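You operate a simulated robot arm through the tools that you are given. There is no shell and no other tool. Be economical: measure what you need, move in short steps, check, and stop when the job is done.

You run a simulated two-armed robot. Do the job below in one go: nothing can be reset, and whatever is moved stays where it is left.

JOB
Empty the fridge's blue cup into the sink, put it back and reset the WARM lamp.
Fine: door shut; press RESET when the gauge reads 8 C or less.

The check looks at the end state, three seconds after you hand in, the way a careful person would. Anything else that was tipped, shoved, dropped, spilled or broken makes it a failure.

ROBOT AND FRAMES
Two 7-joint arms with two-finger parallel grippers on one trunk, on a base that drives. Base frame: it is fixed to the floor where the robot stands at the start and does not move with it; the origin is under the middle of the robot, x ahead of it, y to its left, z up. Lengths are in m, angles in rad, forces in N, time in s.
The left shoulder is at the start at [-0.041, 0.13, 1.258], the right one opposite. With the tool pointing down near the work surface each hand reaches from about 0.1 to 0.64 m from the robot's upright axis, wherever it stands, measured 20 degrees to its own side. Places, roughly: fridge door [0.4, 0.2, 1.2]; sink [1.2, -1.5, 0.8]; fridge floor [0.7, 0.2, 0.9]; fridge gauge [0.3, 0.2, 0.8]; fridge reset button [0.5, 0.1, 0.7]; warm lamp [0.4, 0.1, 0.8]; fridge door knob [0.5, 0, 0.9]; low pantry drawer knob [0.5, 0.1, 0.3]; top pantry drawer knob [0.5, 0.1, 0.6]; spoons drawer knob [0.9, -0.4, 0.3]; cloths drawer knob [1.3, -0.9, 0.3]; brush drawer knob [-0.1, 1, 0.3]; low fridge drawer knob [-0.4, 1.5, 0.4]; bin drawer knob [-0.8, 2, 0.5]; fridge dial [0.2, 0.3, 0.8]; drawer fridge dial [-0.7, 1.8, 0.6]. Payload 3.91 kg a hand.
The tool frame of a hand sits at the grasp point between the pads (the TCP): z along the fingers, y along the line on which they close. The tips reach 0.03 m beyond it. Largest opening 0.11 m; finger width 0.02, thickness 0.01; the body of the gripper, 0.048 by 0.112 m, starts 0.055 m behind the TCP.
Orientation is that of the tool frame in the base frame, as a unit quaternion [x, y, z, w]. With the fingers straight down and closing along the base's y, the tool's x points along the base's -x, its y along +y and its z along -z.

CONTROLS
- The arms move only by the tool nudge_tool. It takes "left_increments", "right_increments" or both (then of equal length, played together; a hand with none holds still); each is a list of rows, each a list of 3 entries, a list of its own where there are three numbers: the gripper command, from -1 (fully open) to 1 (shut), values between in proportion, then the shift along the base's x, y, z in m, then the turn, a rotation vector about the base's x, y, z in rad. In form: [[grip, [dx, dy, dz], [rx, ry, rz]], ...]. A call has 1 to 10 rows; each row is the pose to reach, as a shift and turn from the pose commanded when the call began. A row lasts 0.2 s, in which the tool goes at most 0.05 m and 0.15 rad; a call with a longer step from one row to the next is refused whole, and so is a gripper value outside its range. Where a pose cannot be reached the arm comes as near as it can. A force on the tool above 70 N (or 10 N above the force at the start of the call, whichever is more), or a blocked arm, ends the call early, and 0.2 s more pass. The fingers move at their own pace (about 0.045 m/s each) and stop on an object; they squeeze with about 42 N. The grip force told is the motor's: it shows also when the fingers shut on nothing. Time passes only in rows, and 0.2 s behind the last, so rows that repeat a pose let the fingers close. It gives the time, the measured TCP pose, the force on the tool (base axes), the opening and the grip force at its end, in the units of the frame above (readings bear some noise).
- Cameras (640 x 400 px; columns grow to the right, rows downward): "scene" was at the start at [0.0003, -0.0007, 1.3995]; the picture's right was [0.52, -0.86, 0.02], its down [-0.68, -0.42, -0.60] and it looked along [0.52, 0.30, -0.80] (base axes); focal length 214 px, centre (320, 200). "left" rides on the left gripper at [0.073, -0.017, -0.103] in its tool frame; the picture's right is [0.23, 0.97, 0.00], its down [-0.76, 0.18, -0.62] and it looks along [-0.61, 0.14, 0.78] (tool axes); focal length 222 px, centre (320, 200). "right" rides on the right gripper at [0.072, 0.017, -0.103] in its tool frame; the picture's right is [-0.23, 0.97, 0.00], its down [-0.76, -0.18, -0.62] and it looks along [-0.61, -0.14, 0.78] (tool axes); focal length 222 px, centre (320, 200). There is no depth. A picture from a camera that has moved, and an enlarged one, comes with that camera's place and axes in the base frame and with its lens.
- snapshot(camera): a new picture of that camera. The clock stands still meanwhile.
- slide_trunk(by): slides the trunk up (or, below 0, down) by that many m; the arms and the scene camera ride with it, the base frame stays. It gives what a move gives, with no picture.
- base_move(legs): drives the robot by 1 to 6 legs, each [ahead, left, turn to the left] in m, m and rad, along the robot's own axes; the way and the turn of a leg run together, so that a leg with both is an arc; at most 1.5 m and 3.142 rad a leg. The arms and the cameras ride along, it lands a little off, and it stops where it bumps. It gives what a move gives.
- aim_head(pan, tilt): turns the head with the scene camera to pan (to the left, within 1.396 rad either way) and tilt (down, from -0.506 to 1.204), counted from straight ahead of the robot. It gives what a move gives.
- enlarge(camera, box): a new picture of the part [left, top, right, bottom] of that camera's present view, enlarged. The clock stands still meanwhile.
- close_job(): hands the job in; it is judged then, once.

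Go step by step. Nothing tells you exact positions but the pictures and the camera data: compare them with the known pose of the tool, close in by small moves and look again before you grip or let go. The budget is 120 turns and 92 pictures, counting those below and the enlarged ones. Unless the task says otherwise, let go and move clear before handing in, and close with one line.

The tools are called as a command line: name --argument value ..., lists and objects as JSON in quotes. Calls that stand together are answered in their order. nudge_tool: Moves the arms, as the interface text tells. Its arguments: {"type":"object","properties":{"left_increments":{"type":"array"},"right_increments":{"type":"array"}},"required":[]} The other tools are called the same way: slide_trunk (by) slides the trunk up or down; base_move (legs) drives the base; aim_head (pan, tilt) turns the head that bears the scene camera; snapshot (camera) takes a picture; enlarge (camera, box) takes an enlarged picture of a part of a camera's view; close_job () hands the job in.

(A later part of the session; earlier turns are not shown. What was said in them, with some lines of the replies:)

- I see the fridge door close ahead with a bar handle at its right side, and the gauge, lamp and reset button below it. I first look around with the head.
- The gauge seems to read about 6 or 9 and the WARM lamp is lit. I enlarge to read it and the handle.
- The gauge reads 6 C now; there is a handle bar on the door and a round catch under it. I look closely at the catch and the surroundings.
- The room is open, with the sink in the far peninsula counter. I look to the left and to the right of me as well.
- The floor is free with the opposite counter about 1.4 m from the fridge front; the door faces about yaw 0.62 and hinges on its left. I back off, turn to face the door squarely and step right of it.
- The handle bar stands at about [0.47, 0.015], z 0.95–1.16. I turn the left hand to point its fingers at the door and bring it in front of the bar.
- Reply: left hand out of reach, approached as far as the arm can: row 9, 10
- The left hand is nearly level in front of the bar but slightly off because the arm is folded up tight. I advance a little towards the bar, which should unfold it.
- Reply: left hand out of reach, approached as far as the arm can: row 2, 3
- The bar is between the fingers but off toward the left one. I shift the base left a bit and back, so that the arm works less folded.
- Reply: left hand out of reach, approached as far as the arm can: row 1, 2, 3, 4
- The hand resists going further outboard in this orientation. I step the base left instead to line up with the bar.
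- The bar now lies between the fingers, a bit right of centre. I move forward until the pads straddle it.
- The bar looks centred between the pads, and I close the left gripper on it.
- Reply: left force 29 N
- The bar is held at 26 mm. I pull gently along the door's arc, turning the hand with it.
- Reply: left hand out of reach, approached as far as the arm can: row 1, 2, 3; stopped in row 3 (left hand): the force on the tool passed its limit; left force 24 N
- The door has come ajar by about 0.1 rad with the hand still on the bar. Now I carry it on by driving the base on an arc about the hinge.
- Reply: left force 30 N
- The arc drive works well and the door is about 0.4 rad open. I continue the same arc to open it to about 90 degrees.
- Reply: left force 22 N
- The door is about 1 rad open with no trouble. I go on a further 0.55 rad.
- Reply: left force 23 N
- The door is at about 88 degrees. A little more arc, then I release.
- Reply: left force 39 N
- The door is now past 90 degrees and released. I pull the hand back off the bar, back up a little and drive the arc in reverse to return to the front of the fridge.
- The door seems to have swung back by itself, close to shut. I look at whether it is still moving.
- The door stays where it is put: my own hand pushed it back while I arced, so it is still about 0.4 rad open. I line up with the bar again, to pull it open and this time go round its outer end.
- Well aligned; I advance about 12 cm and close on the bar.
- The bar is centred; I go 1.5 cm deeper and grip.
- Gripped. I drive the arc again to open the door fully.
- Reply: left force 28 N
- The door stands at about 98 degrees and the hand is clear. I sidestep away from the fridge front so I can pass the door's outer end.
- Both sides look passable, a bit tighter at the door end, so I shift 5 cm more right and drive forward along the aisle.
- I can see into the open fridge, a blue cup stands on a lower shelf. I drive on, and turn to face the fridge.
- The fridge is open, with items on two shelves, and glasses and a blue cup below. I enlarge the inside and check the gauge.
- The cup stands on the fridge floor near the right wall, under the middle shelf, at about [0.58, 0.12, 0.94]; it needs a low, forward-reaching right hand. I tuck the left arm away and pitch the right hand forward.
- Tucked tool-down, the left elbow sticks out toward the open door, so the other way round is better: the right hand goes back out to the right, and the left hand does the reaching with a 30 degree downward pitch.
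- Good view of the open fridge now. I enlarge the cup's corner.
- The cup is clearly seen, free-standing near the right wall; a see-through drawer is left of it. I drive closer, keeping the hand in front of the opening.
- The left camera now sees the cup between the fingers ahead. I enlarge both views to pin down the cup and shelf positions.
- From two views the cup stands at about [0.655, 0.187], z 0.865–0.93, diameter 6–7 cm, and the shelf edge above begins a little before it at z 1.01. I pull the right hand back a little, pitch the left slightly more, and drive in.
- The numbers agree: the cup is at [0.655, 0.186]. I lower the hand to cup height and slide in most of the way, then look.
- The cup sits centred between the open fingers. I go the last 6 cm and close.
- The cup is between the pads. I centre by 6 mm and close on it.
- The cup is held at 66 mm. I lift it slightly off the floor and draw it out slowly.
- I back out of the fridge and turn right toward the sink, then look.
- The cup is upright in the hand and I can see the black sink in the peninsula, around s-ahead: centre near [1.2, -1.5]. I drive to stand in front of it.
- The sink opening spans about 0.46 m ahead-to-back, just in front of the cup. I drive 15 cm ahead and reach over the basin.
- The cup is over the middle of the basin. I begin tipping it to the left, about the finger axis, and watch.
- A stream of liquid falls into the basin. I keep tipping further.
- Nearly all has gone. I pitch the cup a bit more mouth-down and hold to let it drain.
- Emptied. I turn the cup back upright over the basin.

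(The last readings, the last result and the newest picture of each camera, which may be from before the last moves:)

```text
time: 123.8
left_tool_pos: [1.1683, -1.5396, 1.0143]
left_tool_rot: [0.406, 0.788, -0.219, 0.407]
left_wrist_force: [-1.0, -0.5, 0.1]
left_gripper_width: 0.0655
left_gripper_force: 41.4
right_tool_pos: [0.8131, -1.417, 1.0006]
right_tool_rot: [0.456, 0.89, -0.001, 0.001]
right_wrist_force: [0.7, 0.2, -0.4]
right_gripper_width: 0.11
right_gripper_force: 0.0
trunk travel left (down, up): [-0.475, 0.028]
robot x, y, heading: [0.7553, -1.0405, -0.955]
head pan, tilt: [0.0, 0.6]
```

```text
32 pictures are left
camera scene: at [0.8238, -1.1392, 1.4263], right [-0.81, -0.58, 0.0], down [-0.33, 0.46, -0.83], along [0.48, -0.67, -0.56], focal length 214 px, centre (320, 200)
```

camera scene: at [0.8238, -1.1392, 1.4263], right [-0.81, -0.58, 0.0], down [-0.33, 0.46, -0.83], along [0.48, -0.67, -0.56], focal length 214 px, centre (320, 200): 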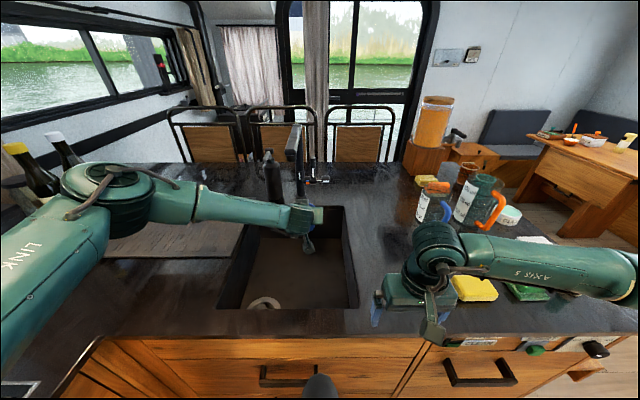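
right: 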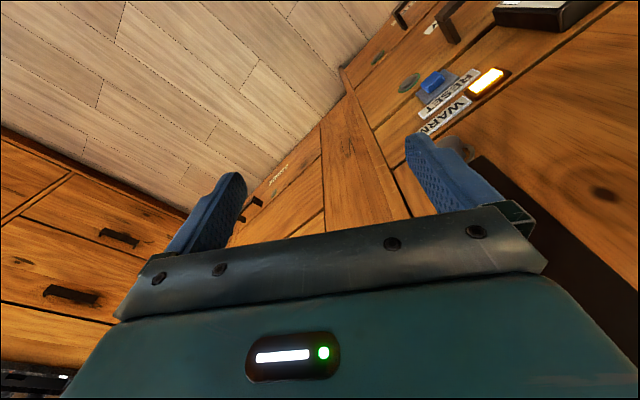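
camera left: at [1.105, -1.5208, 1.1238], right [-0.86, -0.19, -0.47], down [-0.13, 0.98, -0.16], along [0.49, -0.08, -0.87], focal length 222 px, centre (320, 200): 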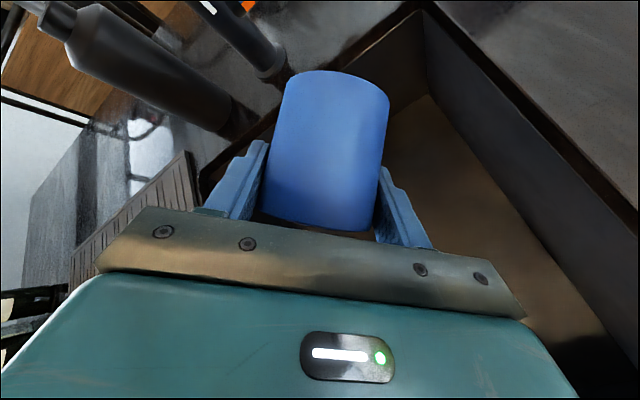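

The cup is upright again. I retract the hand and drive the way back in reverse to the front of the fridge.

nudge_tool --left_increments '[[1, [-0.022, 0.031, -0.01], [0, 0, 0]], [1, [-0.044, 0.062, -0.02], [0, 0, 0]], [1, [-0.066, 0.093, -0.03], [0, 0, 0]], [1, [-0.066, 0.093, -0.03], [0, 0, 0]]]'

base_move --legs '[[-0.15, 0.02, 0], [-0.38, -0.17, 0], [-0.5, -0.2, 0], [0, 0, 0.79], [0, 0, 0.78]]'

snapshot --camera "scene"

```text
time: 124.8
left_tool_pos: [1.1017, -1.4457, 0.9827]
left_tool_rot: [0.405, 0.789, -0.219, 0.407]
left_wrist_force: [-0.2, 0.5, 0.2]
left_gripper_width: 0.0657
left_gripper_force: 42.5
right_tool_pos: [0.8136, -1.4179, 1.0014]
right_tool_rot: [0.456, 0.89, 0.0, 0.0]
right_wrist_force: [-1.1, -0.9, -0.2]
right_gripper_width: 0.1099
right_gripper_force: 0.1
trunk travel left (down, up): [-0.475, 0.028]
robot x, y, heading: [0.7534, -1.0412, -0.95]
head pan, tilt: [0.0, 0.6]
```

```text
time: 135.1
left_tool_pos: [0.2949, -0.0782, 0.9834]
left_tool_rot: [-0.26, 0.848, 0.127, 0.444]
left_wrist_force: [0.3, 1.2, -0.6]
left_gripper_width: 0.0657
left_gripper_force: 42.1
right_tool_pos: [0.2578, -0.3667, 1.0008]
right_tool_rot: [-0.294, 0.956, 0.0, -0.001]
right_wrist_force: [-0.2, 0.5, 0.1]
right_gripper_width: 0.1101
right_gripper_force: 0.0
trunk travel left (down, up): [-0.475, 0.028]
robot x, y, heading: [-0.1174, -0.4183, 0.594]
head pan, tilt: [0.0, 0.6]
```

```text
31 pictures are left
camera scene: at [-0.0181, -0.3498, 1.4263], right [0.56, -0.83, 0.0], down [-0.47, -0.32, -0.83], along [0.68, 0.46, -0.56], focal length 214 px, centre (320, 200)
```

scene: 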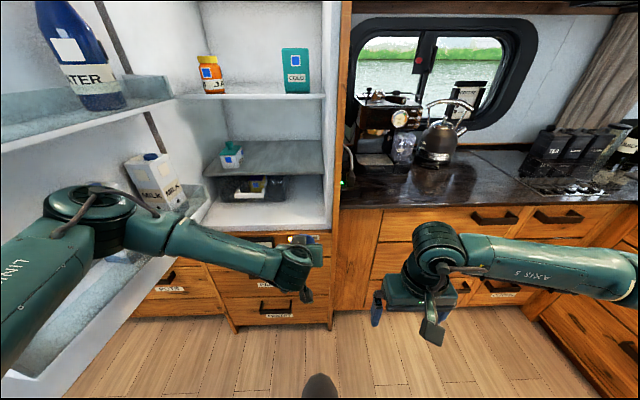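

All unchanged. I correct the heading and drive back in to where I picked up the cup.

base_move --legs '[[0, 0, 0.026], [0.3, 0.003, 0]]'

snapshot --camera "left"

```text
time: 137.5
left_tool_pos: [0.5281, 0.1137, 0.9825]
left_tool_rot: [-0.273, 0.844, 0.135, 0.442]
left_wrist_force: [0.1, 0.1, -0.3]
left_gripper_width: 0.0656
left_gripper_force: 42.1
right_tool_pos: [0.5012, -0.1768, 1.0004]
right_tool_rot: [-0.308, 0.951, 0.002, -0.001]
right_wrist_force: [-0.1, -0.3, 0.2]
right_gripper_width: 0.1102
right_gripper_force: 0.1
trunk travel left (down, up): [-0.475, 0.028]
robot x, y, heading: [0.1249, -0.2354, 0.623]
head pan, tilt: [0.0, 0.6]
```

```text
30 pictures are left
camera left: at [0.4359, 0.0272, 0.985], right [-0.67, 0.72, -0.2], down [-0.17, 0.11, 0.98], along [0.72, 0.69, 0.05], focal length 222 px, centre (320, 200)
```

left: 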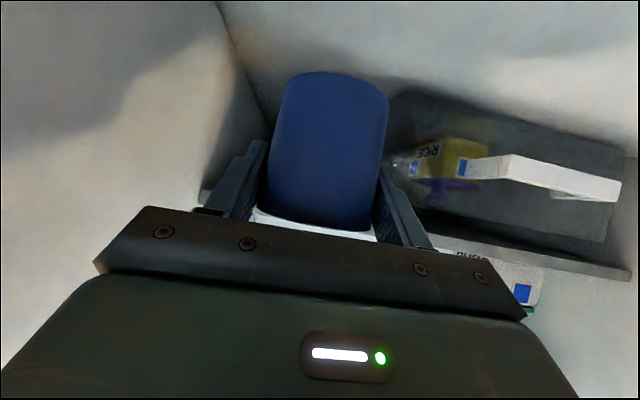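

The hand is 7 mm off my former track; I correct that while going down and in along the reverse path, and set the cup down at its original spot.

nudge_tool --left_increments '[[1, [0, 0, -0.02], [0, 0, 0]], [1, [0.015, 0.009, -0.045], [0, 0, 0]], [1, [0.032, 0.02, -0.0575], [0, 0, 0]], [1, [0.055, 0.034, -0.0575], [0, 0, 0]], [1, [0.078, 0.048, -0.0575], [0, 0, 0]], [1, [0.1, 0.062, -0.0575], [0, 0, 0]], [1, [0.1163, 0.0723, -0.0575], [0, 0, 0]], [1, [0.1163, 0.0723, -0.063], [0, 0, 0]], [1, [0.1163, 0.0723, -0.068], [0, 0, 0]], [1, [0.1163, 0.0723, -0.068], [0, 0, 0]]]'

snapshot --camera "left"

```text
time: 139.7
left_tool_pos: [0.6461, 0.1866, 0.9178]
left_tool_rot: [-0.273, 0.844, 0.135, 0.443]
left_wrist_force: [-6.1, -6.7, -4.5]
left_gripper_width: 0.0655
left_gripper_force: 41.8
right_tool_pos: [0.5018, -0.1765, 1.0012]
right_tool_rot: [-0.308, 0.951, 0.001, 0.0]
right_wrist_force: [-0.2, -0.1, 0.0]
right_gripper_width: 0.1102
right_gripper_force: 0.1
trunk travel left (down, up): [-0.475, 0.028]
robot x, y, heading: [0.1306, -0.2364, 0.627]
head pan, tilt: [0.0, 0.6]
```

```text
29 pictures are left
camera left: at [0.5527, 0.1001, 0.9184], right [-0.67, 0.72, -0.2], down [-0.17, 0.11, 0.98], along [0.72, 0.69, 0.05], focal length 222 px, centre (320, 200)
```

left: 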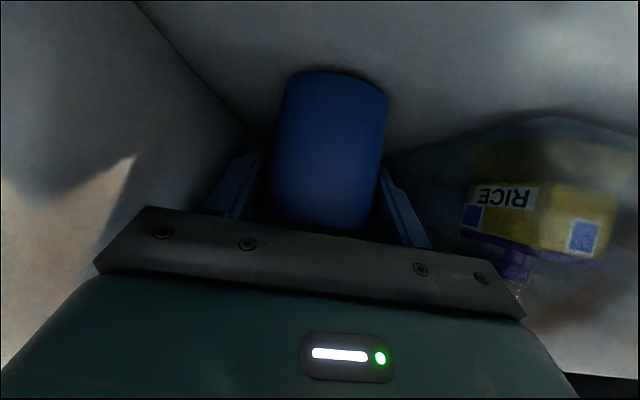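

There is a slight force at the hand, and it is 4 mm above the former height. I lower a little and check.

nudge_tool --left_increments '[[1, [-0.002, -0.001, -0.003], [0, 0, 0]], [1, [-0.002, -0.001, -0.005], [0, 0, 0]]]'

enlarge --camera "scene" --box '[160, 190, 360, 350]'

```text
time: 140.3
left_tool_pos: [0.6433, 0.187, 0.9134]
left_tool_rot: [-0.274, 0.842, 0.136, 0.444]
left_wrist_force: [1.2, 2.2, 5.2]
left_gripper_width: 0.0651
left_gripper_force: 41.9
right_tool_pos: [0.5012, -0.1763, 1.0]
right_tool_rot: [-0.308, 0.951, 0.001, 0.0]
right_wrist_force: [0.0, 0.0, -0.3]
right_gripper_width: 0.11
right_gripper_force: 0.1
trunk travel left (down, up): [-0.475, 0.028]
robot x, y, heading: [0.1309, -0.2404, 0.627]
head pan, tilt: [0.0, 0.6]
```

```text
2.50 times, centred on (260, 270) of scene
camera zoom: at [0.2235, -0.1675, 1.4265], right [0.59, -0.81, 0.0], down [-0.46, -0.33, -0.83], along [0.67, 0.48, -0.56], focal length 536 px, centre (470, 25)
```

zoom: 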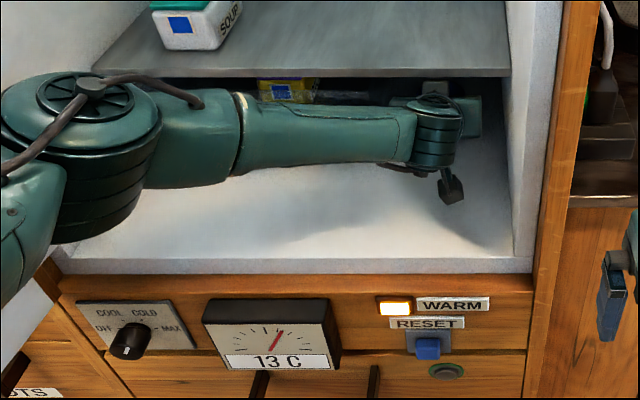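

The cup now rests on the floor (5 N upward). I open the fingers gently and draw back level.

nudge_tool --left_increments '[[0.1, [0, 0, 0], [0, 0, 0]], [-0.4, [0, 0, 0], [0, 0, 0]], [-1, [0, 0, 0], [0, 0, 0]], [-1, [0, 0, 0], [0, 0, 0]], [-1, [0, 0, 0], [0, 0, 0]], [-1, [-0.02, -0.0145, 0.002], [0, 0, 0]], [-1, [-0.045, -0.032, 0.004], [0, 0, 0]], [-1, [-0.07, -0.05, 0.006], [0, 0, 0]], [-1, [-0.095, -0.068, 0.02], [0, 0, 0]], [-1, [-0.115, -0.082, 0.05], [0, 0, 0]]]'

snapshot --camera "left"

```text
time: 142.5
left_tool_pos: [0.5247, 0.104, 0.9606]
left_tool_rot: [-0.273, 0.844, 0.134, 0.442]
left_wrist_force: [-0.9, -0.5, 0.6]
left_gripper_width: 0.1098
left_gripper_force: 0.1
right_tool_pos: [0.5005, -0.1764, 1.002]
right_tool_rot: [-0.308, 0.951, 0.001, 0.0]
right_wrist_force: [-0.7, 0.6, -0.4]
right_gripper_width: 0.11
right_gripper_force: 0.1
trunk travel left (down, up): [-0.475, 0.028]
robot x, y, heading: [0.1286, -0.2382, 0.63]
head pan, tilt: [0.0, 0.6]
```

```text
27 pictures are left
camera left: at [0.4329, 0.0166, 0.9623], right [-0.67, 0.72, -0.2], down [-0.17, 0.11, 0.98], along [0.72, 0.69, 0.05], focal length 222 px, centre (320, 200)
```

left: 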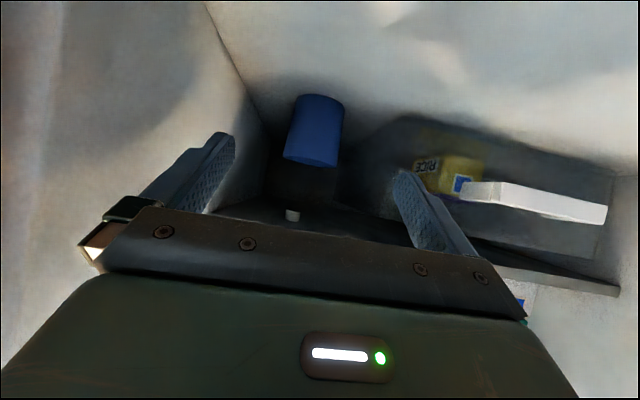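

The blue cup stands upright at its old spot. Next I must shut the door from its outer side, so I back out, turn along the aisle and look at the clearances (with a peek into the fridge).

base_move --legs '[[-0.38, 0, 0]]'

enlarge --camera "scene" --box '[190, 100, 350, 210]'

base_move --legs '[[0, 0, -0.8], [0, 0, -0.79], [0, -0.16, 0]]'

snapshot --camera "scene"

```text
time: 144.9
left_tool_pos: [0.2179, -0.1209, 0.96]
left_tool_rot: [-0.273, 0.844, 0.134, 0.442]
left_wrist_force: [-0.3, -0.4, -0.1]
left_gripper_width: 0.1102
left_gripper_force: 0.0
right_tool_pos: [0.1907, -0.4004, 1.0012]
right_tool_rot: [-0.308, 0.951, 0.001, 0.0]
right_wrist_force: [-0.6, 0.3, -0.3]
right_gripper_width: 0.1101
right_gripper_force: 0.1
trunk travel left (down, up): [-0.475, 0.028]
robot x, y, heading: [-0.1811, -0.4599, 0.625]
head pan, tilt: [0.0, 0.6]
```

```text
3.64 times, centred on (270, 155) of scene
camera zoom: at [-0.0855, -0.3917, 1.4263], right [0.59, -0.81, 0.0], down [-0.46, -0.33, -0.83], along [0.67, 0.48, -0.56], focal length 780 px, centre (502, 364)
```

zoom: 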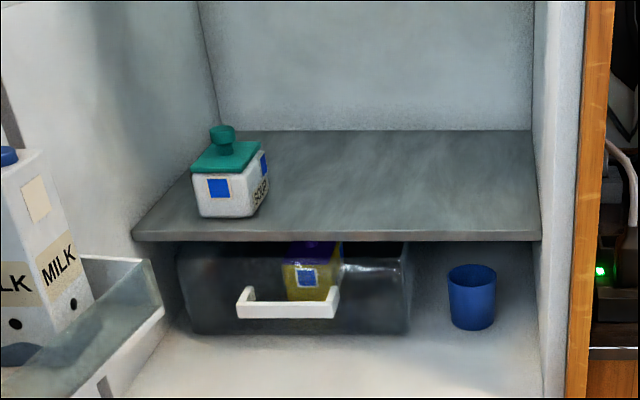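

```text
time: 150.5
left_tool_pos: [0.0288, -0.9518, 0.9601]
left_tool_rot: [0.407, 0.788, -0.219, 0.406]
left_wrist_force: [-0.6, 0.1, -0.8]
left_gripper_width: 0.11
left_gripper_force: 0.1
right_tool_pos: [-0.2526, -0.9256, 1.0009]
right_tool_rot: [0.458, 0.889, 0.001, 0.0]
right_wrist_force: [0.1, -0.5, -0.9]
right_gripper_width: 0.11
right_gripper_force: 0.1
trunk travel left (down, up): [-0.475, 0.028]
robot x, y, heading: [-0.3099, -0.553, -0.951]
head pan, tilt: [0.0, 0.6]
```

```text
25 pictures are left
camera scene: at [-0.2405, -0.6477, 1.4263], right [-0.81, -0.58, 0.0], down [-0.33, 0.46, -0.83], along [0.48, -0.67, -0.56], focal length 214 px, centre (320, 200)
```

scene: 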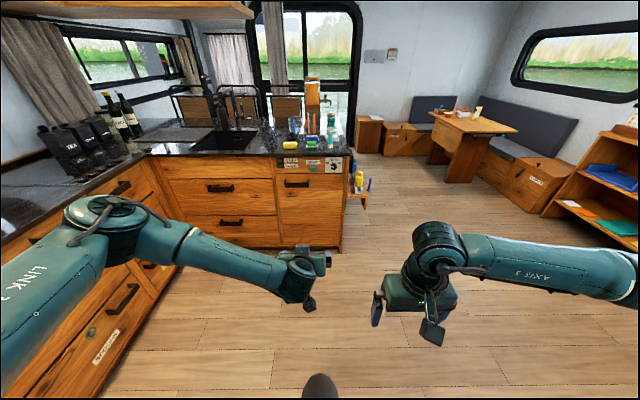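

Everything in the fridge is in order. I drive backward along the aisle past the door end, then sidestep toward the cabinets behind the door.

base_move --legs '[[-1.4, 0, 0], [0, 0.54, 0]]'

snapshot --camera "scene"

```text
time: 160.3
left_tool_pos: [-0.3315, 0.5166, 0.9601]
left_tool_rot: [0.409, 0.787, -0.22, 0.406]
left_wrist_force: [0.0, -0.7, 0.0]
left_gripper_width: 0.1101
left_gripper_force: 0.0
right_tool_pos: [-0.6114, 0.5467, 1.0007]
right_tool_rot: [0.462, 0.887, 0.001, 0.0]
right_wrist_force: [0.1, 0.2, 0.3]
right_gripper_width: 0.11
right_gripper_force: 0.1
trunk travel left (down, up): [-0.475, 0.028]
robot x, y, heading: [-0.6668, 0.9177, -0.955]
head pan, tilt: [0.0, 0.6]
```

```text
24 pictures are left
camera scene: at [-0.5962, 0.824, 1.4263], right [-0.82, -0.57, 0.0], down [-0.32, 0.46, -0.83], along [0.47, -0.68, -0.56], focal length 214 px, centre (320, 200)
```

scene: 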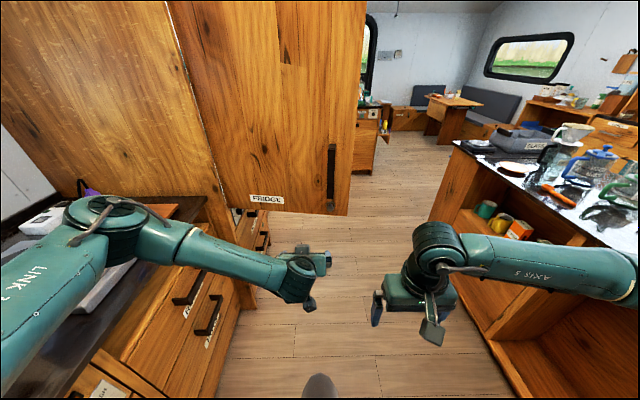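

The hand is level with the outer face of the door. I close the fingers, drive up to the door and push it shut along the arc about its hinge.

nudge_tool --left_increments '[[1, [0, 0, 0], [0, 0, 0]], [1, [0, 0, 0], [0, 0, 0]], [1, [0, 0, 0], [0, 0, 0]], [1, [0, 0, 0], [0, 0, 0]], [1, [0, 0, 0], [0, 0, 0]], [1, [0, 0, 0], [0, 0, 0]]]'

base_move --legs '[[0.3, 0, 0], [0.13, -0.183, 0.3], [0.13, -0.183, 0.3], [0.13, -0.183, 0.3], [0.13, -0.183, 0.3]]'

snapshot --camera "scene"

```text
time: 161.7
left_tool_pos: [-0.331, 0.5159, 0.9597]
left_tool_rot: [0.41, 0.787, -0.221, 0.406]
left_wrist_force: [-0.3, 0.2, 0.6]
left_gripper_width: 0.0001
left_gripper_force: 14.1
right_tool_pos: [-0.6109, 0.5468, 1.0013]
right_tool_rot: [0.461, 0.887, 0.001, 0.0]
right_wrist_force: [0.7, 0.1, -0.1]
right_gripper_width: 0.1102
right_gripper_force: 0.1
trunk travel left (down, up): [-0.475, 0.028]
robot x, y, heading: [-0.6641, 0.9213, -0.962]
head pan, tilt: [0.0, 0.6]
```

```text
time: 168.9
left_tool_pos: [0.2225, 0.0198, 0.9602]
left_tool_rot: [-0.108, 0.88, 0.049, 0.46]
left_wrist_force: [-0.1, -0.7, 0.8]
left_gripper_width: 0.0002
left_gripper_force: 37.7
right_tool_pos: [0.0948, -0.23, 1.0005]
right_tool_rot: [-0.122, 0.993, 0.0, 0.0]
right_wrist_force: [-0.1, -0.2, -0.3]
right_gripper_width: 0.11
right_gripper_force: 0.0
trunk travel left (down, up): [-0.475, 0.028]
robot x, y, heading: [-0.2753, -0.1498, 0.244]
head pan, tilt: [0.0, 0.6]
```

```text
23 pictures are left
camera scene: at [-0.1586, -0.1182, 1.4262], right [0.24, -0.97, 0.0], down [-0.55, -0.14, -0.82], along [0.8, 0.2, -0.57], focal length 214 px, centre (320, 200)
```

scene: 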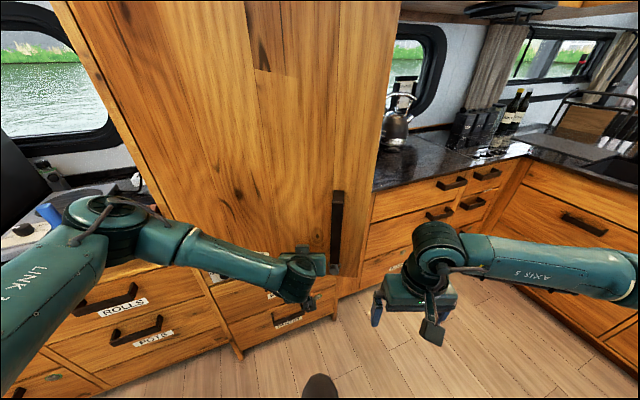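

The door is about 0.5 rad from shut. I continue the arc.

base_move --legs '[[0.108, -0.152, 0.25], [0.065, -0.092, 0.15]]'

snapshot --camera "scene"

```text
time: 171.3
left_tool_pos: [0.3786, 0.0509, 0.9601]
left_tool_rot: [-0.275, 0.843, 0.135, 0.441]
left_wrist_force: [0.4, 0.3, -0.1]
left_gripper_width: 0.0
left_gripper_force: 37.3
right_tool_pos: [0.3557, -0.2299, 1.0009]
right_tool_rot: [-0.312, 0.95, 0.0, 0.0]
right_wrist_force: [0.9, -1.3, 0.4]
right_gripper_width: 0.11
right_gripper_force: 0.0
trunk travel left (down, up): [-0.475, 0.028]
robot x, y, heading: [-0.0216, -0.2875, 0.633]
head pan, tilt: [0.0, 0.6]
```

```text
22 pictures are left
camera scene: at [0.0791, -0.2226, 1.4262], right [0.59, -0.81, 0.0], down [-0.46, -0.33, -0.82], along [0.66, 0.49, -0.57], focal length 214 px, centre (320, 200)
```

scene: 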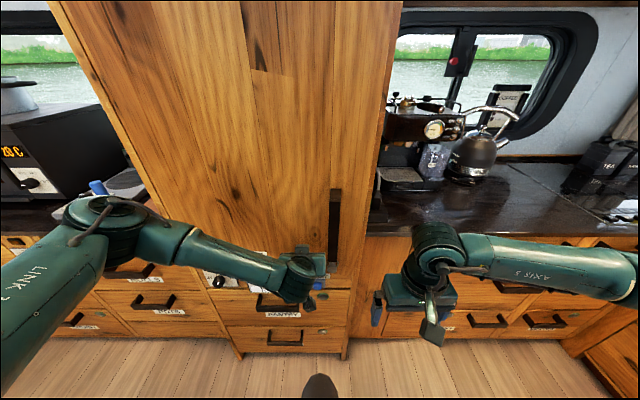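

About 6 cm remain. I push forward with the arm in small steps until it is shut.

nudge_tool --left_increments '[[1, [0.016, 0.0116, 0], [0, 0, 0]], [1, [0.033, 0.0232, 0], [0, 0, 0]], [1, [0.045, 0.032, 0], [0, 0, 0]], [1, [0.053, 0.038, 0], [0, 0, 0]], [1, [0.061, 0.044, 0], [0, 0, 0]], [1, [0.069, 0.0494, 0], [0, 0, 0]], [1, [0.069, 0.0494, 0], [0, 0, 0]]]'

snapshot --camera "scene"

```text
time: 172.3
left_tool_pos: [0.42, 0.0753, 0.9552]
left_tool_rot: [-0.273, 0.849, 0.13, 0.433]
left_wrist_force: [-28.1, -14.6, 13.3]
left_gripper_width: 0.0
left_gripper_force: 37.8
right_tool_pos: [0.3498, -0.2302, 1.0021]
right_tool_rot: [-0.313, 0.95, 0.001, 0.001]
right_wrist_force: [-0.2, -0.1, -0.1]
right_gripper_width: 0.1102
right_gripper_force: 0.1
trunk travel left (down, up): [-0.475, 0.028]
robot x, y, heading: [-0.0187, -0.2952, 0.63]
head pan, tilt: [0.0, 0.6]
stopped in row 5 (left hand): the force on the tool passed its limit (the readings are from after the stop); the commanded pose is now the measured one
```

```text
21 pictures are left
camera scene: at [0.0721, -0.2252, 1.4271], right [0.59, -0.8, 0.0], down [-0.45, -0.33, -0.83], along [0.67, 0.49, -0.56], focal length 214 px, centre (320, 200)
```

scene: 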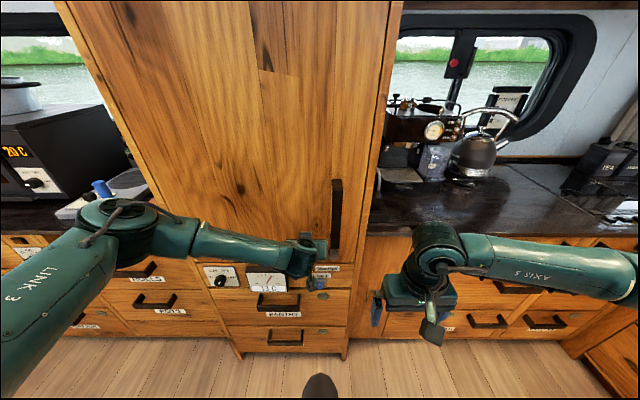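

The push met firm resistance, so the door should be shut. I check the gap and the gauge.

enlarge --camera "scene" --box '[190, 170, 410, 310]'

```text
2.86 times, centred on (300, 240) of scene
camera zoom: at [0.0721, -0.2252, 1.4271], right [0.59, -0.8, 0.0], down [-0.45, -0.33, -0.83], along [0.67, 0.49, -0.56], focal length 613 px, centre (377, 86)
```

zoom: 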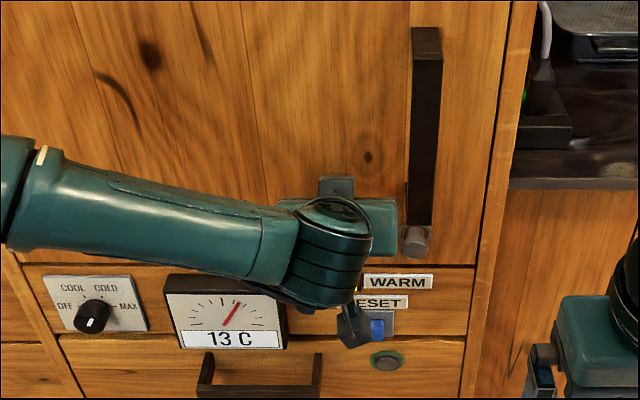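

The door is flush and the gauge reads 13 C, so it must cool. Meanwhile I back the left hand off and lower it before the RESET button.

nudge_tool --left_increments '[[1, [-0.035, -0.025, 0], [0, 0, 0]], [1, [-0.07, -0.05, 0], [0, 0, 0]], [1, [-0.07, -0.06, -0.045], [0, 0, 0]], [1, [-0.065, -0.07, -0.09], [0, 0, 0]], [1, [-0.06, -0.08, -0.135], [0, 0, 0]], [1, [-0.06, -0.088, -0.175], [0, 0, 0]], [1, [-0.06, -0.088, -0.195], [0, 0, 0]], [1, [-0.06, -0.088, -0.195], [0, 0, 0]]]'

snapshot --camera "left"

enlarge --camera "scene" --box '[190, 170, 410, 310]'

```text
time: 174.1
left_tool_pos: [0.3682, -0.0097, 0.7593]
left_tool_rot: [-0.277, 0.849, 0.135, 0.43]
left_wrist_force: [0.0, 0.3, 0.7]
left_gripper_width: 0.0
left_gripper_force: 37.2
left hand out of reach, approached as far as the arm can: row 7, 8
right_tool_pos: [0.3533, -0.2302, 1.0019]
right_tool_rot: [-0.312, 0.95, 0.001, 0.0]
right_wrist_force: [-0.6, 0.3, 0.7]
right_gripper_width: 0.1102
right_gripper_force: 0.1
trunk travel left (down, up): [-0.475, 0.028]
robot x, y, heading: [-0.0185, -0.2901, 0.634]
head pan, tilt: [0.0, 0.6]
```

```text
19 pictures are left
camera left: at [0.2759, -0.0968, 0.7649], right [-0.68, 0.71, -0.19], down [-0.15, 0.12, 0.98], along [0.72, 0.69, 0.02], focal length 222 px, centre (320, 200)
```

left: 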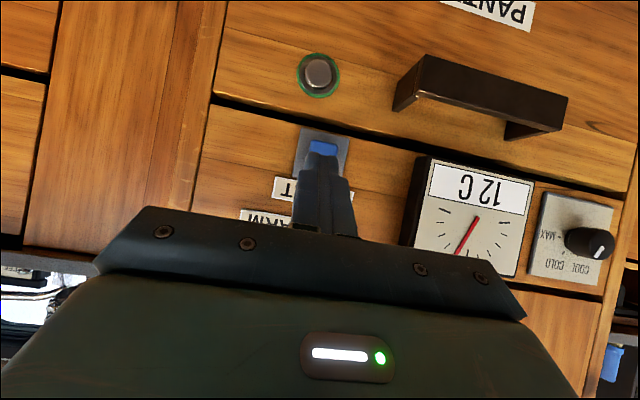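

```text
2.86 times, centred on (300, 240) of scene
camera zoom: at [0.077, -0.2227, 1.4263], right [0.59, -0.81, 0.0], down [-0.45, -0.34, -0.83], along [0.66, 0.49, -0.56], focal length 613 px, centre (377, 86)
```

zoom: 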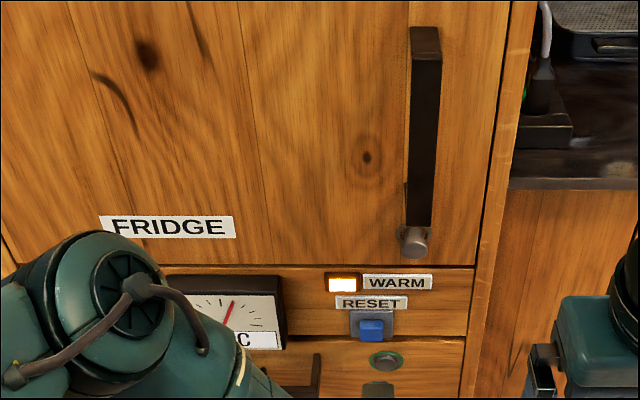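

The gauge already reads 12 C and falling. The button is at about [0.457, 0.066, 0.714]; I lower the trunk a bit for reach.

slide_trunk --by -0.08

```text
time: 175.3
left_tool_pos: [0.3684, -0.0106, 0.6799]
left_tool_rot: [-0.276, 0.849, 0.134, 0.429]
left_wrist_force: [-0.5, -0.3, 0.2]
left_gripper_width: 0.0002
left_gripper_force: 37.5
right_tool_pos: [0.3539, -0.2293, 0.9202]
right_tool_rot: [-0.312, 0.95, 0.001, 0.0]
right_wrist_force: [-0.1, 0.1, -0.4]
right_gripper_width: 0.11
right_gripper_force: 0.0
trunk travel left (down, up): [-0.395, 0.108]
robot x, y, heading: [-0.0182, -0.2926, 0.635]
head pan, tilt: [0.0, 0.6]
```

I bring the fingertips up to about 2 cm in front of the button and look.

nudge_tool --left_increments '[[1, [0, 0, 0.03], [0, 0, 0]], [1, [0.01, 0.01, 0.0516], [0, 0, 0]], [1, [0.03, 0.03, 0.0516], [0, 0, 0]], [1, [0.0516, 0.0506, 0.0516], [0, 0, 0]], [1, [0.0516, 0.0506, 0.0516], [0, 0, 0]]]'

snapshot --camera "left"

enlarge --camera "scene" --box '[190, 170, 410, 310]'

```text
time: 176.5
left_tool_pos: [0.4216, 0.041, 0.7307]
left_tool_rot: [-0.276, 0.85, 0.134, 0.429]
left_wrist_force: [0.3, -1.0, 0.2]
left_gripper_width: 0.0
left_gripper_force: 37.7
right_tool_pos: [0.3533, -0.2288, 0.9205]
right_tool_rot: [-0.313, 0.95, 0.001, 0.001]
right_wrist_force: [0.4, -0.1, 0.1]
right_gripper_width: 0.1098
right_gripper_force: 0.1
trunk travel left (down, up): [-0.395, 0.108]
robot x, y, heading: [-0.0194, -0.293, 0.639]
head pan, tilt: [0.0, 0.6]
```

```text
17 pictures are left
camera left: at [0.328, -0.0464, 0.7359], right [-0.68, 0.71, -0.19], down [-0.15, 0.12, 0.98], along [0.72, 0.69, 0.02], focal length 222 px, centre (320, 200)
```

left: 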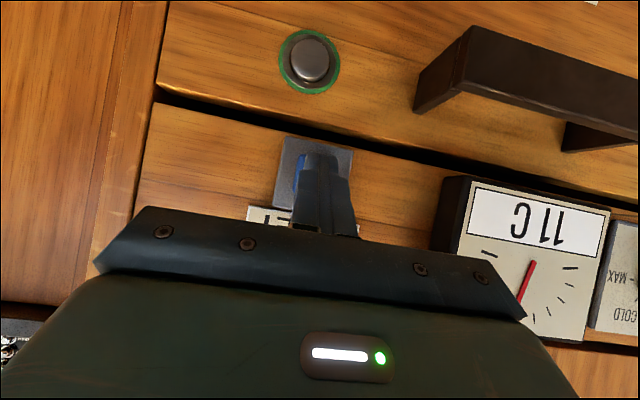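

```text
2.86 times, centred on (300, 240) of scene
camera zoom: at [0.077, -0.2228, 1.3463], right [0.59, -0.81, 0.0], down [-0.45, -0.34, -0.83], along [0.66, 0.49, -0.56], focal length 613 px, centre (377, 86)
```

zoom: 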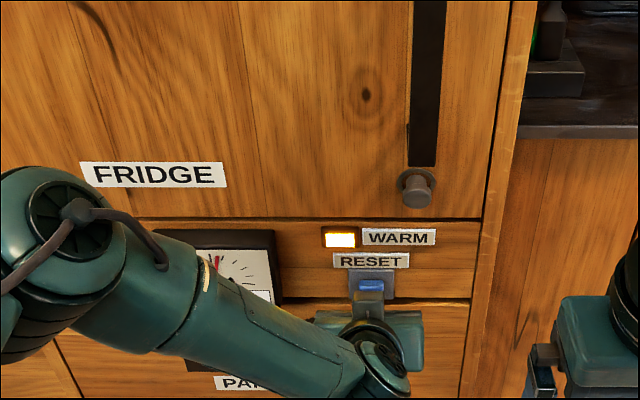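

The fingertips face the button at about 2 cm and the gauge reads 11 C. I hold still and wait for it to cool.

nudge_tool --left_increments '[[1, [0.0023, -0.0033, 0], [0, 0, 0]], [1, [0.0023, -0.0033, 0], [0, 0, 0]], [1, [0.0023, -0.0033, 0], [0, 0, 0]], [1, [0.0023, -0.0033, 0], [0, 0, 0]], [1, [0.0023, -0.0033, 0], [0, 0, 0]], [1, [0.0023, -0.0033, 0], [0, 0, 0]], [1, [0.0023, -0.0033, 0], [0, 0, 0]], [1, [0.0023, -0.0033, 0], [0, 0, 0]], [1, [0.0023, -0.0033, 0], [0, 0, 0]], [1, [0.0023, -0.0033, 0], [0, 0, 0]]]'

nudge_tool --left_increments '[[1, [0, 0, 0], [0, 0, 0]], [1, [0, 0, 0], [0, 0, 0]], [1, [0, 0, 0], [0, 0, 0]], [1, [0, 0, 0], [0, 0, 0]], [1, [0, 0, 0], [0, 0, 0]], [1, [0, 0, 0], [0, 0, 0]], [1, [0, 0, 0], [0, 0, 0]], [1, [0, 0, 0], [0, 0, 0]], [1, [0, 0, 0], [0, 0, 0]], [1, [0, 0, 0], [0, 0, 0]]]'

nudge_tool --left_increments '[[1, [0, 0, 0], [0, 0, 0]], [1, [0, 0, 0], [0, 0, 0]], [1, [0, 0, 0], [0, 0, 0]], [1, [0, 0, 0], [0, 0, 0]], [1, [0, 0, 0], [0, 0, 0]], [1, [0, 0, 0], [0, 0, 0]], [1, [0, 0, 0], [0, 0, 0]], [1, [0, 0, 0], [0, 0, 0]], [1, [0, 0, 0], [0, 0, 0]], [1, [0, 0, 0], [0, 0, 0]]]'

nudge_tool --left_increments '[[1, [0, 0, 0], [0, 0, 0]], [1, [0, 0, 0], [0, 0, 0]], [1, [0, 0, 0], [0, 0, 0]], [1, [0, 0, 0], [0, 0, 0]], [1, [0, 0, 0], [0, 0, 0]], [1, [0, 0, 0], [0, 0, 0]], [1, [0, 0, 0], [0, 0, 0]], [1, [0, 0, 0], [0, 0, 0]], [1, [0, 0, 0], [0, 0, 0]], [1, [0, 0, 0], [0, 0, 0]]]'

snapshot --camera "left"

```text
time: 178.7
left_tool_pos: [0.4223, 0.0376, 0.7306]
left_tool_rot: [-0.275, 0.849, 0.134, 0.43]
left_wrist_force: [0.2, -0.8, 0.3]
left_gripper_width: 0.0
left_gripper_force: 37.9
right_tool_pos: [0.354, -0.2295, 0.9211]
right_tool_rot: [-0.312, 0.95, 0.0, 0.0]
right_wrist_force: [0.4, 0.3, -0.4]
right_gripper_width: 0.1099
right_gripper_force: 0.0
trunk travel left (down, up): [-0.395, 0.108]
robot x, y, heading: [-0.021, -0.2953, 0.635]
head pan, tilt: [0.0, 0.6]
```

```text
time: 180.9
left_tool_pos: [0.4228, 0.0378, 0.7293]
left_tool_rot: [-0.276, 0.849, 0.134, 0.429]
left_wrist_force: [-0.1, 0.3, -0.6]
left_gripper_width: 0.0001
left_gripper_force: 37.5
right_tool_pos: [0.3545, -0.2293, 0.9206]
right_tool_rot: [-0.313, 0.95, 0.0, -0.001]
right_wrist_force: [-0.2, -0.5, -1.2]
right_gripper_width: 0.11
right_gripper_force: 0.1
trunk travel left (down, up): [-0.395, 0.108]
robot x, y, heading: [-0.0168, -0.293, 0.635]
head pan, tilt: [0.0, 0.6]
```

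```text
time: 183.1
left_tool_pos: [0.4229, 0.0378, 0.7308]
left_tool_rot: [-0.277, 0.849, 0.134, 0.429]
left_wrist_force: [0.8, -0.1, -0.7]
left_gripper_width: 0.0
left_gripper_force: 37.7
right_tool_pos: [0.3541, -0.2293, 0.9212]
right_tool_rot: [-0.313, 0.95, 0.0, 0.0]
right_wrist_force: [0.2, -0.4, -0.3]
right_gripper_width: 0.1101
right_gripper_force: 0.1
trunk travel left (down, up): [-0.395, 0.108]
robot x, y, heading: [-0.0151, -0.2919, 0.638]
head pan, tilt: [0.0, 0.6]
```

```text
time: 185.3
left_tool_pos: [0.4216, 0.0361, 0.7307]
left_tool_rot: [-0.276, 0.849, 0.134, 0.429]
left_wrist_force: [-0.4, -0.3, -1.8]
left_gripper_width: 0.0
left_gripper_force: 37.6
right_tool_pos: [0.355, -0.23, 0.9222]
right_tool_rot: [-0.312, 0.95, 0.001, -0.001]
right_wrist_force: [-0.1, 0.6, 0.5]
right_gripper_width: 0.1097
right_gripper_force: 0.0
trunk travel left (down, up): [-0.395, 0.108]
robot x, y, heading: [-0.018, -0.2921, 0.63]
head pan, tilt: [0.0, 0.6]
```

```text
15 pictures are left
camera left: at [0.3305, -0.0499, 0.7356], right [-0.68, 0.71, -0.19], down [-0.15, 0.12, 0.98], along [0.72, 0.69, 0.02], focal length 222 px, centre (320, 200)
```

left: 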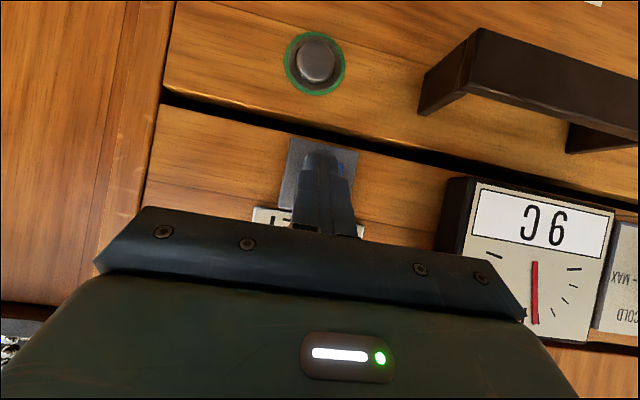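

Upside down that reads 9 C, so I wait some more.

nudge_tool --left_increments '[[1, [0, 0, 0], [0, 0, 0]], [1, [0, 0, 0], [0, 0, 0]], [1, [0, 0, 0], [0, 0, 0]], [1, [0, 0, 0], [0, 0, 0]], [1, [0, 0, 0], [0, 0, 0]], [1, [0, 0, 0], [0, 0, 0]], [1, [0, 0, 0], [0, 0, 0]], [1, [0, 0, 0], [0, 0, 0]], [1, [0, 0, 0], [0, 0, 0]], [1, [0, 0, 0], [0, 0, 0]]]'

nudge_tool --left_increments '[[1, [0, 0, 0], [0, 0, 0]], [1, [0, 0, 0], [0, 0, 0]], [1, [0, 0, 0], [0, 0, 0]], [1, [0, 0, 0], [0, 0, 0]], [1, [0, 0, 0], [0, 0, 0]], [1, [0, 0, 0], [0, 0, 0]], [1, [0, 0, 0], [0, 0, 0]], [1, [0, 0, 0], [0, 0, 0]], [1, [0, 0, 0], [0, 0, 0]], [1, [0, 0, 0], [0, 0, 0]]]'

nudge_tool --left_increments '[[1, [0, 0, 0], [0, 0, 0]], [1, [0, 0, 0], [0, 0, 0]], [1, [0, 0, 0], [0, 0, 0]], [1, [0, 0, 0], [0, 0, 0]], [1, [0, 0, 0], [0, 0, 0]], [1, [0, 0, 0], [0, 0, 0]], [1, [0, 0, 0], [0, 0, 0]], [1, [0, 0, 0], [0, 0, 0]], [1, [0, 0, 0], [0, 0, 0]], [1, [0, 0, 0], [0, 0, 0]]]'

nudge_tool --left_increments '[[1, [0, 0, 0], [0, 0, 0]], [1, [0, 0, 0], [0, 0, 0]], [1, [0, 0, 0], [0, 0, 0]], [1, [0, 0, 0], [0, 0, 0]], [1, [0, 0, 0], [0, 0, 0]], [1, [0, 0, 0], [0, 0, 0]], [1, [0, 0, 0], [0, 0, 0]], [1, [0, 0, 0], [0, 0, 0]], [1, [0, 0, 0], [0, 0, 0]], [1, [0, 0, 0], [0, 0, 0]]]'

snapshot --camera "left"

```text
time: 187.5
left_tool_pos: [0.4225, 0.0357, 0.7306]
left_tool_rot: [-0.276, 0.849, 0.134, 0.43]
left_wrist_force: [0.2, -0.5, 0.5]
left_gripper_width: 0.0002
left_gripper_force: 37.8
right_tool_pos: [0.3546, -0.2294, 0.922]
right_tool_rot: [-0.312, 0.95, 0.0, -0.001]
right_wrist_force: [-0.3, 1.3, -0.3]
right_gripper_width: 0.11
right_gripper_force: 0.0
trunk travel left (down, up): [-0.395, 0.108]
robot x, y, heading: [-0.0159, -0.2923, 0.638]
head pan, tilt: [0.0, 0.6]
```

```text
time: 189.7
left_tool_pos: [0.4223, 0.0378, 0.7299]
left_tool_rot: [-0.277, 0.849, 0.135, 0.43]
left_wrist_force: [0.6, -0.1, -0.1]
left_gripper_width: 0.0
left_gripper_force: 37.5
right_tool_pos: [0.3538, -0.2307, 0.9206]
right_tool_rot: [-0.313, 0.95, 0.001, 0.0]
right_wrist_force: [0.4, -1.0, 0.1]
right_gripper_width: 0.1101
right_gripper_force: 0.1
trunk travel left (down, up): [-0.395, 0.108]
robot x, y, heading: [-0.0192, -0.2923, 0.637]
head pan, tilt: [0.0, 0.6]
```

```text
time: 191.9
left_tool_pos: [0.4236, 0.0372, 0.7306]
left_tool_rot: [-0.276, 0.849, 0.135, 0.43]
left_wrist_force: [-0.6, 1.2, -0.5]
left_gripper_width: 0.0
left_gripper_force: 37.6
right_tool_pos: [0.3539, -0.23, 0.9205]
right_tool_rot: [-0.313, 0.95, 0.001, 0.0]
right_wrist_force: [0.4, 1.0, -0.1]
right_gripper_width: 0.1101
right_gripper_force: 0.0
trunk travel left (down, up): [-0.395, 0.108]
robot x, y, heading: [-0.0142, -0.2899, 0.639]
head pan, tilt: [0.0, 0.6]
```

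```text
time: 194.1
left_tool_pos: [0.4241, 0.0378, 0.7302]
left_tool_rot: [-0.276, 0.849, 0.134, 0.43]
left_wrist_force: [-0.1, 0.4, -0.4]
left_gripper_width: 0.0002
left_gripper_force: 38.0
right_tool_pos: [0.354, -0.2289, 0.9206]
right_tool_rot: [-0.313, 0.95, 0.001, -0.001]
right_wrist_force: [0.9, -1.1, 0.8]
right_gripper_width: 0.11
right_gripper_force: 0.0
trunk travel left (down, up): [-0.395, 0.108]
robot x, y, heading: [-0.0169, -0.2889, 0.633]
head pan, tilt: [0.0, 0.6]
```

```text
14 pictures are left
camera left: at [0.3305, -0.0499, 0.7356], right [-0.68, 0.71, -0.19], down [-0.15, 0.12, 0.98], along [0.72, 0.69, 0.02], focal length 222 px, centre (320, 200)
```

left: 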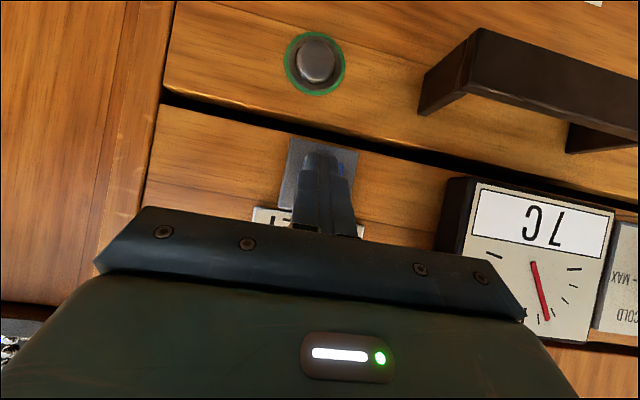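

The gauge reads 7 C. I press straight in by small steps and come back.

nudge_tool --left_increments '[[1, [0.008, 0.006, 0], [0, 0, 0]], [1, [0.014, 0.01, 0], [0, 0, 0]], [1, [0.018, 0.013, 0], [0, 0, 0]], [1, [0.022, 0.016, 0], [0, 0, 0]], [1, [0.025, 0.018, 0], [0, 0, 0]], [1, [0.025, 0.018, 0], [0, 0, 0]]]'

enlarge --camera "scene" --box '[280, 210, 380, 290]'

```text
time: 195.2
left_tool_pos: [0.4338, 0.0398, 0.7225]
left_tool_rot: [-0.275, 0.856, 0.126, 0.419]
left_wrist_force: [-22.7, -14.1, 3.4]
left_gripper_width: 0.0004
left_gripper_force: 37.6
right_tool_pos: [0.3491, -0.2306, 0.9225]
right_tool_rot: [-0.313, 0.95, 0.001, 0.002]
right_wrist_force: [0.3, 0.2, -0.1]
right_gripper_width: 0.1101
right_gripper_force: 0.2
trunk travel left (down, up): [-0.395, 0.108]
robot x, y, heading: [-0.0217, -0.2934, 0.642]
head pan, tilt: [0.0, 0.6]
stopped in row 5 (left hand): the force on the tool passed its limit (the readings are from after the stop); the commanded pose is now the measured one
```

```text
5.00 times, centred on (330, 250) of scene
camera zoom: at [0.0715, -0.2255, 1.3468], right [0.59, -0.8, 0.0], down [-0.45, -0.33, -0.83], along [0.67, 0.49, -0.56], focal length 1072 px, centre (270, -50)
```

zoom: 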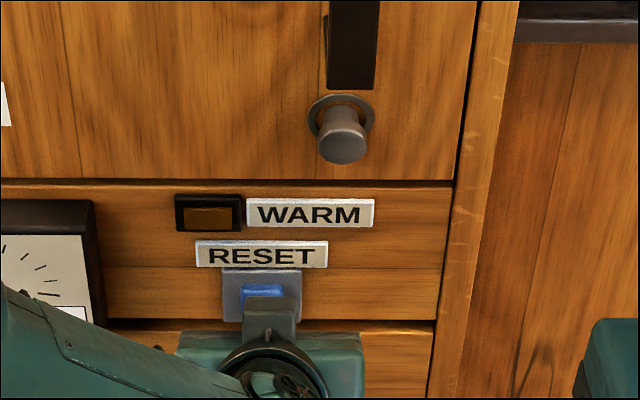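

The WARM lamp is out. I withdraw the hand, back the robot off a bit and check the end state.

nudge_tool --left_increments '[[1, [-0.03, -0.021, 0], [0, 0, 0]], [1, [-0.06, -0.043, 0], [0, 0, 0]], [1, [-0.08, -0.057, 0], [0, 0, 0]]]'

base_move --legs '[[-0.25, 0, 0]]'

snapshot --camera "scene"

enlarge --camera "scene" --box '[190, 120, 400, 260]'

```text
time: 196.0
left_tool_pos: [0.3587, -0.0099, 0.7252]
left_tool_rot: [-0.277, 0.852, 0.131, 0.424]
left_wrist_force: [0.4, -1.1, -0.8]
left_gripper_width: 0.0
left_gripper_force: 37.3
right_tool_pos: [0.3532, -0.2298, 0.9218]
right_tool_rot: [-0.312, 0.95, 0.001, 0.0]
right_wrist_force: [-0.3, -0.3, 0.8]
right_gripper_width: 0.1098
right_gripper_force: 0.1
trunk travel left (down, up): [-0.395, 0.108]
robot x, y, heading: [-0.0181, -0.2961, 0.639]
head pan, tilt: [0.0, 0.6]
```

```text
time: 197.8
left_tool_pos: [0.1566, -0.1578, 0.7245]
left_tool_rot: [-0.277, 0.853, 0.131, 0.422]
left_wrist_force: [-0.2, -0.6, -0.2]
left_gripper_width: 0.0
left_gripper_force: 37.4
right_tool_pos: [0.1499, -0.3786, 0.9211]
right_tool_rot: [-0.314, 0.949, 0.001, 0.001]
right_wrist_force: [-0.2, 0.6, 0.5]
right_gripper_width: 0.11
right_gripper_force: 0.1
trunk travel left (down, up): [-0.395, 0.108]
robot x, y, heading: [-0.2173, -0.4429, 0.641]
head pan, tilt: [0.0, 0.6]
```

```text
12 pictures are left
camera scene: at [-0.1269, -0.3729, 1.3464], right [0.6, -0.8, 0.0], down [-0.45, -0.34, -0.83], along [0.66, 0.49, -0.56], focal length 214 px, centre (320, 200)
```

scene: 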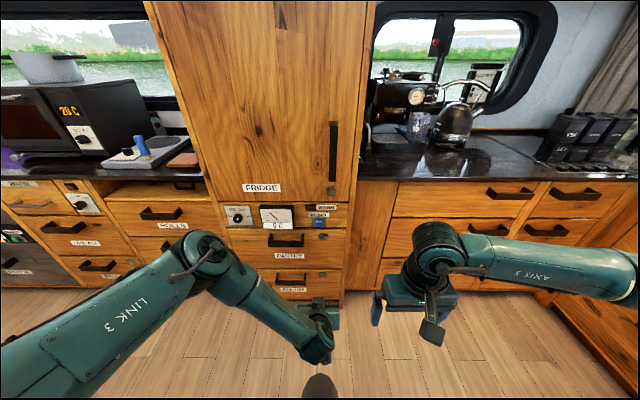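

```text
2.86 times, centred on (295, 190) of scene
camera zoom: at [-0.1269, -0.3729, 1.3464], right [0.6, -0.8, 0.0], down [-0.45, -0.34, -0.83], along [0.66, 0.49, -0.56], focal length 613 px, centre (391, 229)
```

zoom: 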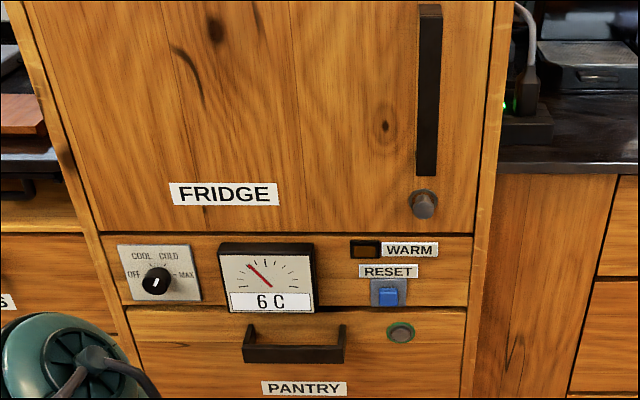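

The door is shut, the gauge reads 6 C, the WARM lamp is out, and both hands are clear, so I hand the job in.

close_job

```text
The job is handed in.
```

I emptied the blue cup into the sink and put it back in its spot in the fridge. The door is shut, and I pressed RESET with the gauge at 7 C, so the WARM lamp is out.
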